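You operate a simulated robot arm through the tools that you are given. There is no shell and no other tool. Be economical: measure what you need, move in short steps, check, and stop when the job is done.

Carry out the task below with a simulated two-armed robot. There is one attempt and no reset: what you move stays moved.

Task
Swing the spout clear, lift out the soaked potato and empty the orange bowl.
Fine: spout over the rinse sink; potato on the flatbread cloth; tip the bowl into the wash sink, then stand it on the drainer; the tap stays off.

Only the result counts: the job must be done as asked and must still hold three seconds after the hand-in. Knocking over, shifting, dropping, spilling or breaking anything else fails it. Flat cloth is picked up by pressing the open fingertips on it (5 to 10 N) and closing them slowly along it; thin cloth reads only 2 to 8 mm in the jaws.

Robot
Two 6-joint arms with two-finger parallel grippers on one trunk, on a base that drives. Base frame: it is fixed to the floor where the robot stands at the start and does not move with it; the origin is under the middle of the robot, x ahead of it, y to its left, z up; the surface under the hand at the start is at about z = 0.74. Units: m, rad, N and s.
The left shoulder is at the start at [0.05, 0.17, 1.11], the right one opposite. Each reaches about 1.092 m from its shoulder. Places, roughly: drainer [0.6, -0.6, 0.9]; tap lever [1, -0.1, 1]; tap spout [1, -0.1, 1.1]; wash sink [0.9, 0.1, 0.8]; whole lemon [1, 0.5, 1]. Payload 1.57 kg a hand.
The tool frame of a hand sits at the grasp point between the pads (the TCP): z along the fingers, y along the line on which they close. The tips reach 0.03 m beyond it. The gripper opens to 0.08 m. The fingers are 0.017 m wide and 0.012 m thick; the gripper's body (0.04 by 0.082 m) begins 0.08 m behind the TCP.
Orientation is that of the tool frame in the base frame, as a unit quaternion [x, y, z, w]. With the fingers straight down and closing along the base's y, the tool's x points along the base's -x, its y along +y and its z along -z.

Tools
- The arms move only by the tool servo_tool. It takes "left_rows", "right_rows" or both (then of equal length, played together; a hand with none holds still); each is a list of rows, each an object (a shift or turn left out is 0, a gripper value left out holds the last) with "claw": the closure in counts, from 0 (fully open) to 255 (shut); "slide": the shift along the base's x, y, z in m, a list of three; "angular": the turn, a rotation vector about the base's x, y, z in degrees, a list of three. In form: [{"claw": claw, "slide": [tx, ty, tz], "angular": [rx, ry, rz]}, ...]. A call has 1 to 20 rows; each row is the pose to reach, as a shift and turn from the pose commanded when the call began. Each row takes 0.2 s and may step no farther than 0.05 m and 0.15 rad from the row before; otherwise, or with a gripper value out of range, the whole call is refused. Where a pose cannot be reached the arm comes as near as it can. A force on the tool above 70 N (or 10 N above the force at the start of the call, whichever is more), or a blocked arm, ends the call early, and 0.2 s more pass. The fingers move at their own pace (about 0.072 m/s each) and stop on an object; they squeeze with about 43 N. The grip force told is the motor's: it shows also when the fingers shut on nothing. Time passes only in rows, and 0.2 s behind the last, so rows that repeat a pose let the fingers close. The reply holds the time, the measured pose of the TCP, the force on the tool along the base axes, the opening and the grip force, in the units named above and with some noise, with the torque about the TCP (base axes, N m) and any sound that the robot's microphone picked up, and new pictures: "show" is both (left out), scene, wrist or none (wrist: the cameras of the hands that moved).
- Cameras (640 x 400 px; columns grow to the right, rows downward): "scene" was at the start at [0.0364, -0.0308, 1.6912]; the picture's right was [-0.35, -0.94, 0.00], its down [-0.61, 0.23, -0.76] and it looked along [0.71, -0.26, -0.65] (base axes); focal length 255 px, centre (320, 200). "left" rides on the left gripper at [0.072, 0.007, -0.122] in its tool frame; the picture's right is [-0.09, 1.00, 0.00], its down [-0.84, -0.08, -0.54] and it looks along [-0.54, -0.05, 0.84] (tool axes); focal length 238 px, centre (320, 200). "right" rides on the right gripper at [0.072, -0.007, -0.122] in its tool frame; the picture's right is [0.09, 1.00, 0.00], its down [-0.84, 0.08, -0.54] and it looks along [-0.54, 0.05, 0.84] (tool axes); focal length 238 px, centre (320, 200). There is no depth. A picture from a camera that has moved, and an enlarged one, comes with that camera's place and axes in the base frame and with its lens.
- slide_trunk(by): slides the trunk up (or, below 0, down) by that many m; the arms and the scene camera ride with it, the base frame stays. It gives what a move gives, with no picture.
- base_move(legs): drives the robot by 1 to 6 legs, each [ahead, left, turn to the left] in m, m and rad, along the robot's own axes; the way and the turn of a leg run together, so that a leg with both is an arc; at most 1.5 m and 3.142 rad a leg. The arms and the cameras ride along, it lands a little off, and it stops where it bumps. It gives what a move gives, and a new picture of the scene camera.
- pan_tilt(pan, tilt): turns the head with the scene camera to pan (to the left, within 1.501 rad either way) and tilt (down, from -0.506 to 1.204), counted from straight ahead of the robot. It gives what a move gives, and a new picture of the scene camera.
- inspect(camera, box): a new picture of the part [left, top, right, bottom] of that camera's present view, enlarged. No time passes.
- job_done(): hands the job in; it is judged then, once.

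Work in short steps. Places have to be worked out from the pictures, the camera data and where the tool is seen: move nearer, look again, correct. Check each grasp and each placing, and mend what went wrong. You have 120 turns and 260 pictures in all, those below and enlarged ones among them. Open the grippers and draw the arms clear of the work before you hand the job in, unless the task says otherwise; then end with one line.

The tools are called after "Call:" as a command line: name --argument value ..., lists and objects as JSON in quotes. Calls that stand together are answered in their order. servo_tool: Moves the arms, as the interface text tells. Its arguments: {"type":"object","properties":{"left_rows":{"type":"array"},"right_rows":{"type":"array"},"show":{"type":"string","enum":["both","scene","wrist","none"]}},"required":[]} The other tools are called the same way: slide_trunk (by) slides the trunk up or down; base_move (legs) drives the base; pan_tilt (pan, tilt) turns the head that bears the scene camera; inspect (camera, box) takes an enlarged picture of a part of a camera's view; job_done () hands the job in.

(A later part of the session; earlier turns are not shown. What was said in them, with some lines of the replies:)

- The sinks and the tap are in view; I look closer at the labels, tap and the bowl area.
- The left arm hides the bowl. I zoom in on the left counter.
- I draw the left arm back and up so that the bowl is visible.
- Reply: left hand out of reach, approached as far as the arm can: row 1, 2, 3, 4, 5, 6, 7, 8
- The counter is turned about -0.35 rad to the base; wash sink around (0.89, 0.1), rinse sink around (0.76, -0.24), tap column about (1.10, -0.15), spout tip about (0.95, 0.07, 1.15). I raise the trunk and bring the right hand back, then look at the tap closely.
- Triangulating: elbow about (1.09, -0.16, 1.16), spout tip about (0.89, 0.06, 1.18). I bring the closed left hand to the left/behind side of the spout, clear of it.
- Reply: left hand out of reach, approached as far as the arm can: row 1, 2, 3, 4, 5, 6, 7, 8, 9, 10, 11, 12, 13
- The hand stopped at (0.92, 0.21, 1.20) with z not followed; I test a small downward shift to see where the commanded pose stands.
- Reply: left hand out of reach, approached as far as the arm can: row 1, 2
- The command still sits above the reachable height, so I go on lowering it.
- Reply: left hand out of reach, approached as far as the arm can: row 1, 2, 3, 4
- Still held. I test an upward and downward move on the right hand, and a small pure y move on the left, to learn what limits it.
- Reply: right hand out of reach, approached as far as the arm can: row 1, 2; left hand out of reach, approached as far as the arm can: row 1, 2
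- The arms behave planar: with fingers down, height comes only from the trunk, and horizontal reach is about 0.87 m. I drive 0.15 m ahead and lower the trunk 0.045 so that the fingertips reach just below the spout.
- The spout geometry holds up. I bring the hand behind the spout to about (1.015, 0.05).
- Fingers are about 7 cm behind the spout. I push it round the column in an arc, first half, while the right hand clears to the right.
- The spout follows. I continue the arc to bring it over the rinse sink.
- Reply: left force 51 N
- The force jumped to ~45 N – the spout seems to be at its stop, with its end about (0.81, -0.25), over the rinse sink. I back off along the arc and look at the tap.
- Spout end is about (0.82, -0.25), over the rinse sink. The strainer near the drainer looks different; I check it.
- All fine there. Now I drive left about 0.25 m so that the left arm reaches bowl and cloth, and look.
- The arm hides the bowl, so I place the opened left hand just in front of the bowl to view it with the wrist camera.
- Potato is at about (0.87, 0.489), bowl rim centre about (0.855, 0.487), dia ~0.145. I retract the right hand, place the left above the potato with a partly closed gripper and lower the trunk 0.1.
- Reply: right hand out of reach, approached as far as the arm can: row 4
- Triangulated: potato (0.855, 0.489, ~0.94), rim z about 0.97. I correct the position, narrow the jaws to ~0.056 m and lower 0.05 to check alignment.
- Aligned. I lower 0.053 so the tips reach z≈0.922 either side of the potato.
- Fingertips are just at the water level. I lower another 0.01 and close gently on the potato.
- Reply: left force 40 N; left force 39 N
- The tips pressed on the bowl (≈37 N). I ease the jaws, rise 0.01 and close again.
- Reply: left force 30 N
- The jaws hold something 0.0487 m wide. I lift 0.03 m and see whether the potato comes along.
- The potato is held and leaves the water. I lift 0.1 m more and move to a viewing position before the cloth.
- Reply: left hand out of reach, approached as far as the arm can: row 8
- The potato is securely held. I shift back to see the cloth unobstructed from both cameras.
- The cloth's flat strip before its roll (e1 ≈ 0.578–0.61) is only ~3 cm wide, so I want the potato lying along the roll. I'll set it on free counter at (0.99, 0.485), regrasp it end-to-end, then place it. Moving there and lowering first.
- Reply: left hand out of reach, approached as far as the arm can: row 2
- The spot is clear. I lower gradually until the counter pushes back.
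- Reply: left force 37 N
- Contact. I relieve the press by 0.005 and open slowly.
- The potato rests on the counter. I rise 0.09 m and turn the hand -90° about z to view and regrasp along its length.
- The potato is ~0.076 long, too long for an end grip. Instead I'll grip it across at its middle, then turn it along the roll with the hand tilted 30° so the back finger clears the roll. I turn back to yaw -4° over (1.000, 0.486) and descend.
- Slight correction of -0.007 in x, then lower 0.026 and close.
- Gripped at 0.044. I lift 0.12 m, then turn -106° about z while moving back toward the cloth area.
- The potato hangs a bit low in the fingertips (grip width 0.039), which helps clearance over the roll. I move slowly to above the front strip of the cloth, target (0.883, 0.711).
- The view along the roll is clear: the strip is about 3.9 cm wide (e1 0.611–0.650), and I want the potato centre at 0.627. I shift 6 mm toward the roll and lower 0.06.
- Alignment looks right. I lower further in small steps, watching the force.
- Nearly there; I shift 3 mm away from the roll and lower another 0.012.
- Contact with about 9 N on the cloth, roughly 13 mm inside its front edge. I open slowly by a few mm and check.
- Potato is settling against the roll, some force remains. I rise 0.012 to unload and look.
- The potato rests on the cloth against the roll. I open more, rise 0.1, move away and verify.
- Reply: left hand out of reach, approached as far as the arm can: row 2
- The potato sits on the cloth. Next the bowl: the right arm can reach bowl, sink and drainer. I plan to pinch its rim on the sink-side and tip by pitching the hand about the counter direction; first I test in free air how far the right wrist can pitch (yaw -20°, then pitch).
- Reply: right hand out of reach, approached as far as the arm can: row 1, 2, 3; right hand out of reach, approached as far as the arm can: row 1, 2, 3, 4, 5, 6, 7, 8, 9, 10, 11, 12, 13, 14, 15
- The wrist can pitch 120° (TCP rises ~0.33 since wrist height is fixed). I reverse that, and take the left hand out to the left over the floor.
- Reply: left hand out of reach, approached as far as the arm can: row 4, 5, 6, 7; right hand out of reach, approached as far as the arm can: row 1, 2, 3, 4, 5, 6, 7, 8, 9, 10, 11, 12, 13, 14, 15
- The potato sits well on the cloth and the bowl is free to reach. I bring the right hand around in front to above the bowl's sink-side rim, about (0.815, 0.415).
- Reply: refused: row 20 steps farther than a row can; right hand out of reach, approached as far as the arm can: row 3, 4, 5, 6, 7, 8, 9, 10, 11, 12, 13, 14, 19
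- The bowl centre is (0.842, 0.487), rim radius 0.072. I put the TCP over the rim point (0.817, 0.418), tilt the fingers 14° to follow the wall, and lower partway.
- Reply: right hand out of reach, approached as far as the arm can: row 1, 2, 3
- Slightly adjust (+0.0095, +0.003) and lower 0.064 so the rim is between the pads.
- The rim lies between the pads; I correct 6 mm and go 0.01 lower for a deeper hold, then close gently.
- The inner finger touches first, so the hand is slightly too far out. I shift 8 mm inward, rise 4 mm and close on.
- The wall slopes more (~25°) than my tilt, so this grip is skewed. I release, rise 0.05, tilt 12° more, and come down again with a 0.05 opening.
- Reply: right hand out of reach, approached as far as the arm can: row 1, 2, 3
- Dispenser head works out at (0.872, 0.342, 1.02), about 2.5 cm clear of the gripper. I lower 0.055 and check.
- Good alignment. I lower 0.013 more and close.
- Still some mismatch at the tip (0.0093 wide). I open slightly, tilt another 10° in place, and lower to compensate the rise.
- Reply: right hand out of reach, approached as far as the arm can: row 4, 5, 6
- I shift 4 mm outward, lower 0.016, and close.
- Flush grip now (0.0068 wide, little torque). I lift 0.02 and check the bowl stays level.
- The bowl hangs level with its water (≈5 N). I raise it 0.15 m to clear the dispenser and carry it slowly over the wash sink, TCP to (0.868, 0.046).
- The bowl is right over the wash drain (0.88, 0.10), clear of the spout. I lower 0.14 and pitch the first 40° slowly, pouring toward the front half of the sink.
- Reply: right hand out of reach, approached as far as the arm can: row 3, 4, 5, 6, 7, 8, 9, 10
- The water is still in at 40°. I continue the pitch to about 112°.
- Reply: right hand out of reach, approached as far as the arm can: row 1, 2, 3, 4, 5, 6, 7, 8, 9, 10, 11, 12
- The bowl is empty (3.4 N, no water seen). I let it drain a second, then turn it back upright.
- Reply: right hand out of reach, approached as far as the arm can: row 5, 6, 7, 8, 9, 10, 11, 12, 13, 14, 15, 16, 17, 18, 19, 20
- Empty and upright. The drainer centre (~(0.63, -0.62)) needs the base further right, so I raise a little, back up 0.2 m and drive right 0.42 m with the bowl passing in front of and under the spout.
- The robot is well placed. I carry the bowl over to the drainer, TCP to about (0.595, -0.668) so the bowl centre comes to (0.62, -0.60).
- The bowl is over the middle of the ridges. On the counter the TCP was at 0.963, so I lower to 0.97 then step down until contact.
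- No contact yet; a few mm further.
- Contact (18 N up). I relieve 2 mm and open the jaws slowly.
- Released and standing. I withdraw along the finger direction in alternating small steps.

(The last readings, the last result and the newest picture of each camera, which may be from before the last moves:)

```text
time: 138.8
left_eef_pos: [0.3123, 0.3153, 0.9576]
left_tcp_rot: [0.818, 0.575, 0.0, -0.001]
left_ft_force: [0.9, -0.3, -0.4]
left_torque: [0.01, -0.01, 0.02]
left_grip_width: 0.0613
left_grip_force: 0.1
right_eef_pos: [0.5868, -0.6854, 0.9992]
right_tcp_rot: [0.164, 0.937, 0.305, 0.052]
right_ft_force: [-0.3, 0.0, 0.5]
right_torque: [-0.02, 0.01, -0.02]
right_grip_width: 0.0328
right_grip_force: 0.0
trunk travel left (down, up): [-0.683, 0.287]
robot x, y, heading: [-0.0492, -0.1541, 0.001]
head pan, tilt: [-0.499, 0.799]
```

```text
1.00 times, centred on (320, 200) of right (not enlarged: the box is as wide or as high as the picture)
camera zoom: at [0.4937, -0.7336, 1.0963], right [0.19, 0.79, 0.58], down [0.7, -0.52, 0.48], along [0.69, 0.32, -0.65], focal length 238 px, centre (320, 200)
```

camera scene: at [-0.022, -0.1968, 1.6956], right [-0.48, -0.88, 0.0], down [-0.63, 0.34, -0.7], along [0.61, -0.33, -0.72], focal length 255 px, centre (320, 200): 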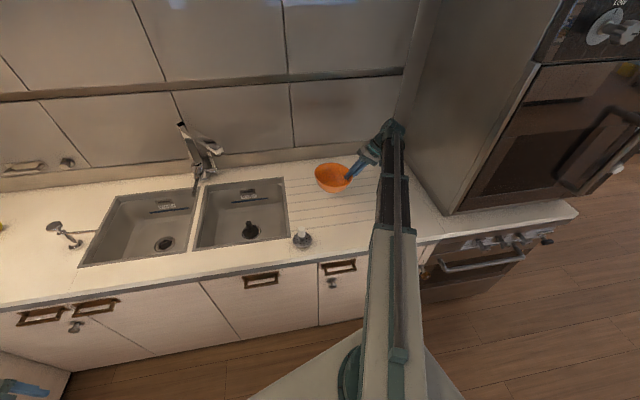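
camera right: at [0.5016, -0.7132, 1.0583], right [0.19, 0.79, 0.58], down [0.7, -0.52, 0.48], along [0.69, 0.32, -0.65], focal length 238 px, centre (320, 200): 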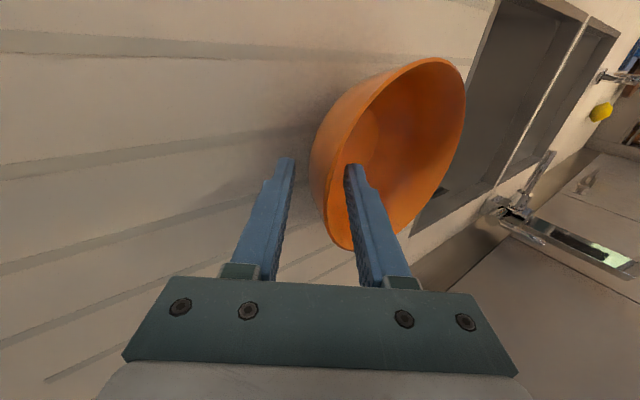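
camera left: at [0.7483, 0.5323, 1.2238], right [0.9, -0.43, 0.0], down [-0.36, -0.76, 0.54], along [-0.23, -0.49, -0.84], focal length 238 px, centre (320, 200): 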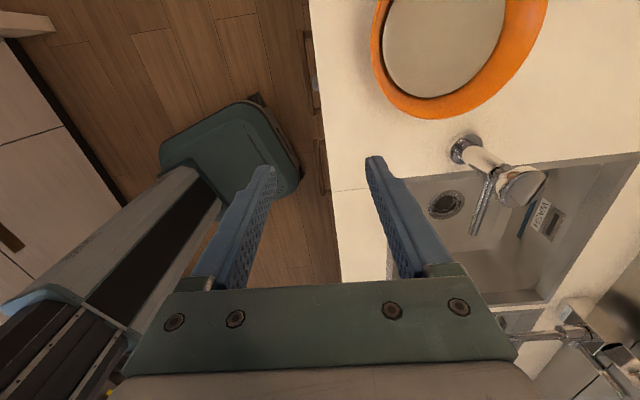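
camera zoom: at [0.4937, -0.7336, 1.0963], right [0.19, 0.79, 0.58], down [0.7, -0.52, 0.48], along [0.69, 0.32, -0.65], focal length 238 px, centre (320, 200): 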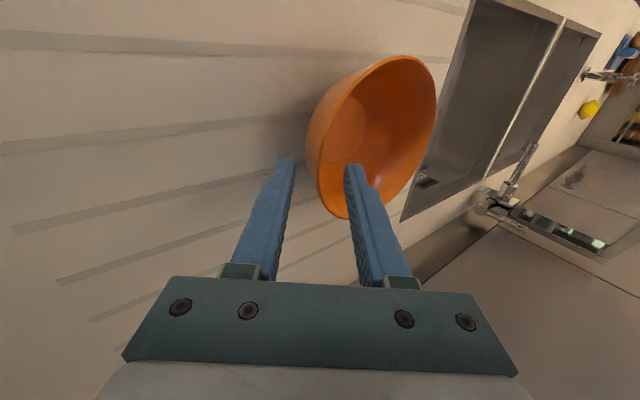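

The fingers are clear of the rim. I rise 0.15, draw the right arm back, and view the whole scene.

Call:
slide_trunk --by 0.15

Call:
servo_tool --right_rows '[{"claw": 0, "slide": [-0.04, 0, 0]}, {"slide": [-0.08, 0.0, 0]}, {"slide": [-0.12, 0.0, 0]}, {"slide": [-0.16, 0.0, 0]}, {"slide": [-0.2, 0.01, 0]}, {"slide": [-0.24, 0.02, 0]}, {"slide": [-0.28, 0.03, 0]}]' --left_rows '[{"claw": 0}, {"claw": 0}, {"claw": 0}, {"claw": 0}, {"claw": 0}, {"claw": 0}, {"claw": 0}]' --show "scene"

Call:
inspect --camera "scene" --box '[160, 90, 400, 240]'

Call:
pan_tilt --pan 0.3 --tilt 0.6

Call:
inspect --camera "scene" --box '[180, 100, 500, 300]'

```text
time: 140.5
left_eef_pos: [0.3124, 0.3159, 1.1084]
left_tcp_rot: [0.818, 0.576, 0.0, 0.001]
left_ft_force: [-0.6, -0.4, -0.2]
left_torque: [0.02, 0.02, -0.01]
left_grip_width: 0.0612
left_grip_force: 0.0
right_eef_pos: [0.5862, -0.6863, 1.1498]
right_tcp_rot: [0.164, 0.937, 0.305, 0.052]
right_ft_force: [0.3, -0.3, 0.0]
right_torque: [0.03, -0.01, -0.04]
right_grip_width: 0.0332
right_grip_force: 0.1
trunk travel left (down, up): [-0.833, 0.137]
robot x, y, heading: [-0.0517, -0.1558, 0.003]
head pan, tilt: [-0.499, 0.799]
```

```text
time: 142.1
left_eef_pos: [0.3121, 0.3163, 1.1085]
left_tcp_rot: [0.818, 0.575, 0.0, 0.0]
left_ft_force: [-0.6, 0.7, -0.4]
left_torque: [0.0, 0.0, -0.04]
left_grip_width: 0.0801
left_grip_force: 0.1
right_eef_pos: [0.3054, -0.6552, 1.1516]
right_tcp_rot: [0.162, 0.937, 0.305, 0.052]
right_ft_force: [-0.6, -0.1, 0.1]
right_torque: [0.0, 0.03, -0.01]
right_grip_width: 0.08
right_grip_force: 0.1
right hand out of reach, approached as far as the arm can: row 2
trunk travel left (down, up): [-0.833, 0.137]
robot x, y, heading: [-0.0471, -0.1516, -0.0]
head pan, tilt: [-0.499, 0.799]
camera scene: at [-0.0231, -0.1962, 1.7917], right [-0.47, -0.88, 0.0], down [-0.63, 0.34, -0.7], along [0.61, -0.33, -0.72], focal length 255 px, centre (320, 200)
```

scene: 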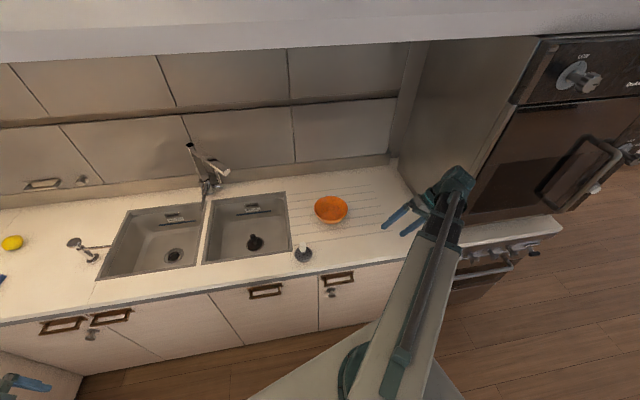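

```text
2.67 times, centred on (280, 165) of scene
camera zoom: at [-0.0231, -0.1962, 1.7917], right [-0.47, -0.88, 0.0], down [-0.63, 0.34, -0.7], along [0.61, -0.33, -0.72], focal length 680 px, centre (427, 293)
```

zoom: 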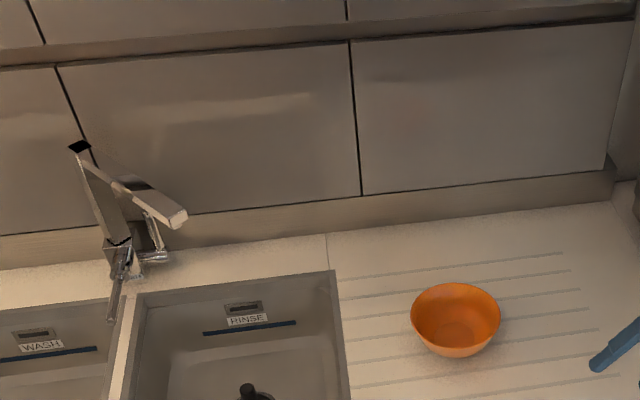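

```text
time: 143.3
left_eef_pos: [0.3118, 0.3162, 1.1081]
left_tcp_rot: [0.819, 0.574, 0.001, 0.0]
left_ft_force: [0.1, 0.2, 0.5]
left_torque: [0.02, 0.01, -0.02]
left_grip_width: 0.0798
left_grip_force: 0.0
right_eef_pos: [0.3067, -0.6554, 1.1498]
right_tcp_rot: [0.164, 0.937, 0.304, 0.052]
right_ft_force: [-0.4, -0.6, 0.6]
right_torque: [0.03, 0.0, 0.01]
right_grip_width: 0.0798
right_grip_force: 0.1
trunk travel left (down, up): [-0.833, 0.137]
robot x, y, heading: [-0.0488, -0.1633, 0.006]
head pan, tilt: [0.3, 0.6]
camera scene: at [-0.0091, -0.1318, 1.8085], right [0.3, -0.95, 0.0], down [-0.54, -0.17, -0.82], along [0.79, 0.25, -0.57], focal length 255 px, centre (320, 200)
```

scene: 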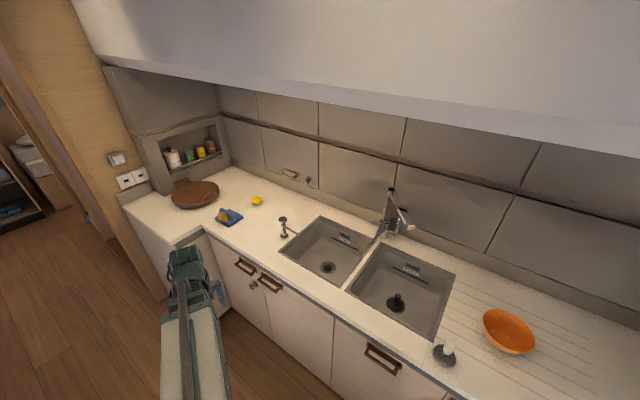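

```text
2.00 times, centred on (340, 200) of scene
camera zoom: at [-0.0091, -0.1318, 1.8085], right [0.3, -0.95, 0.0], down [-0.54, -0.17, -0.82], along [0.79, 0.25, -0.57], focal length 510 px, centre (280, 200)
```

zoom: 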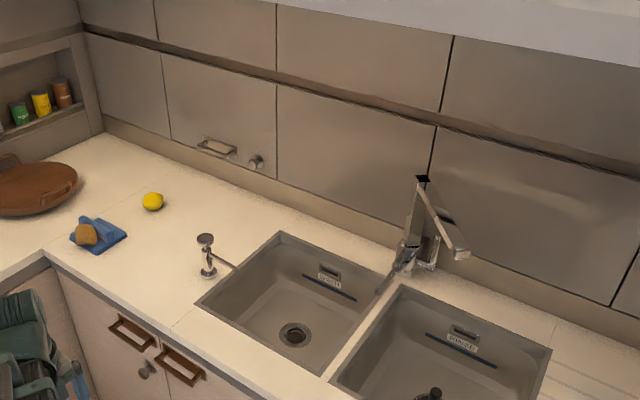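

Everything checks out: the spout end is over the rinse sink, the tap is off, the potato is on the cloth, and the empty bowl stands on the drainer. Both grippers are open and drawn clear, so I hand in.

Call:
job_done

```text
The job is handed in.
```

The job is handed in: the spout is over the rinse sink with the tap off, the potato is on the flatbread cloth, and the bowl was emptied into the wash sink and now stands on the drainer.
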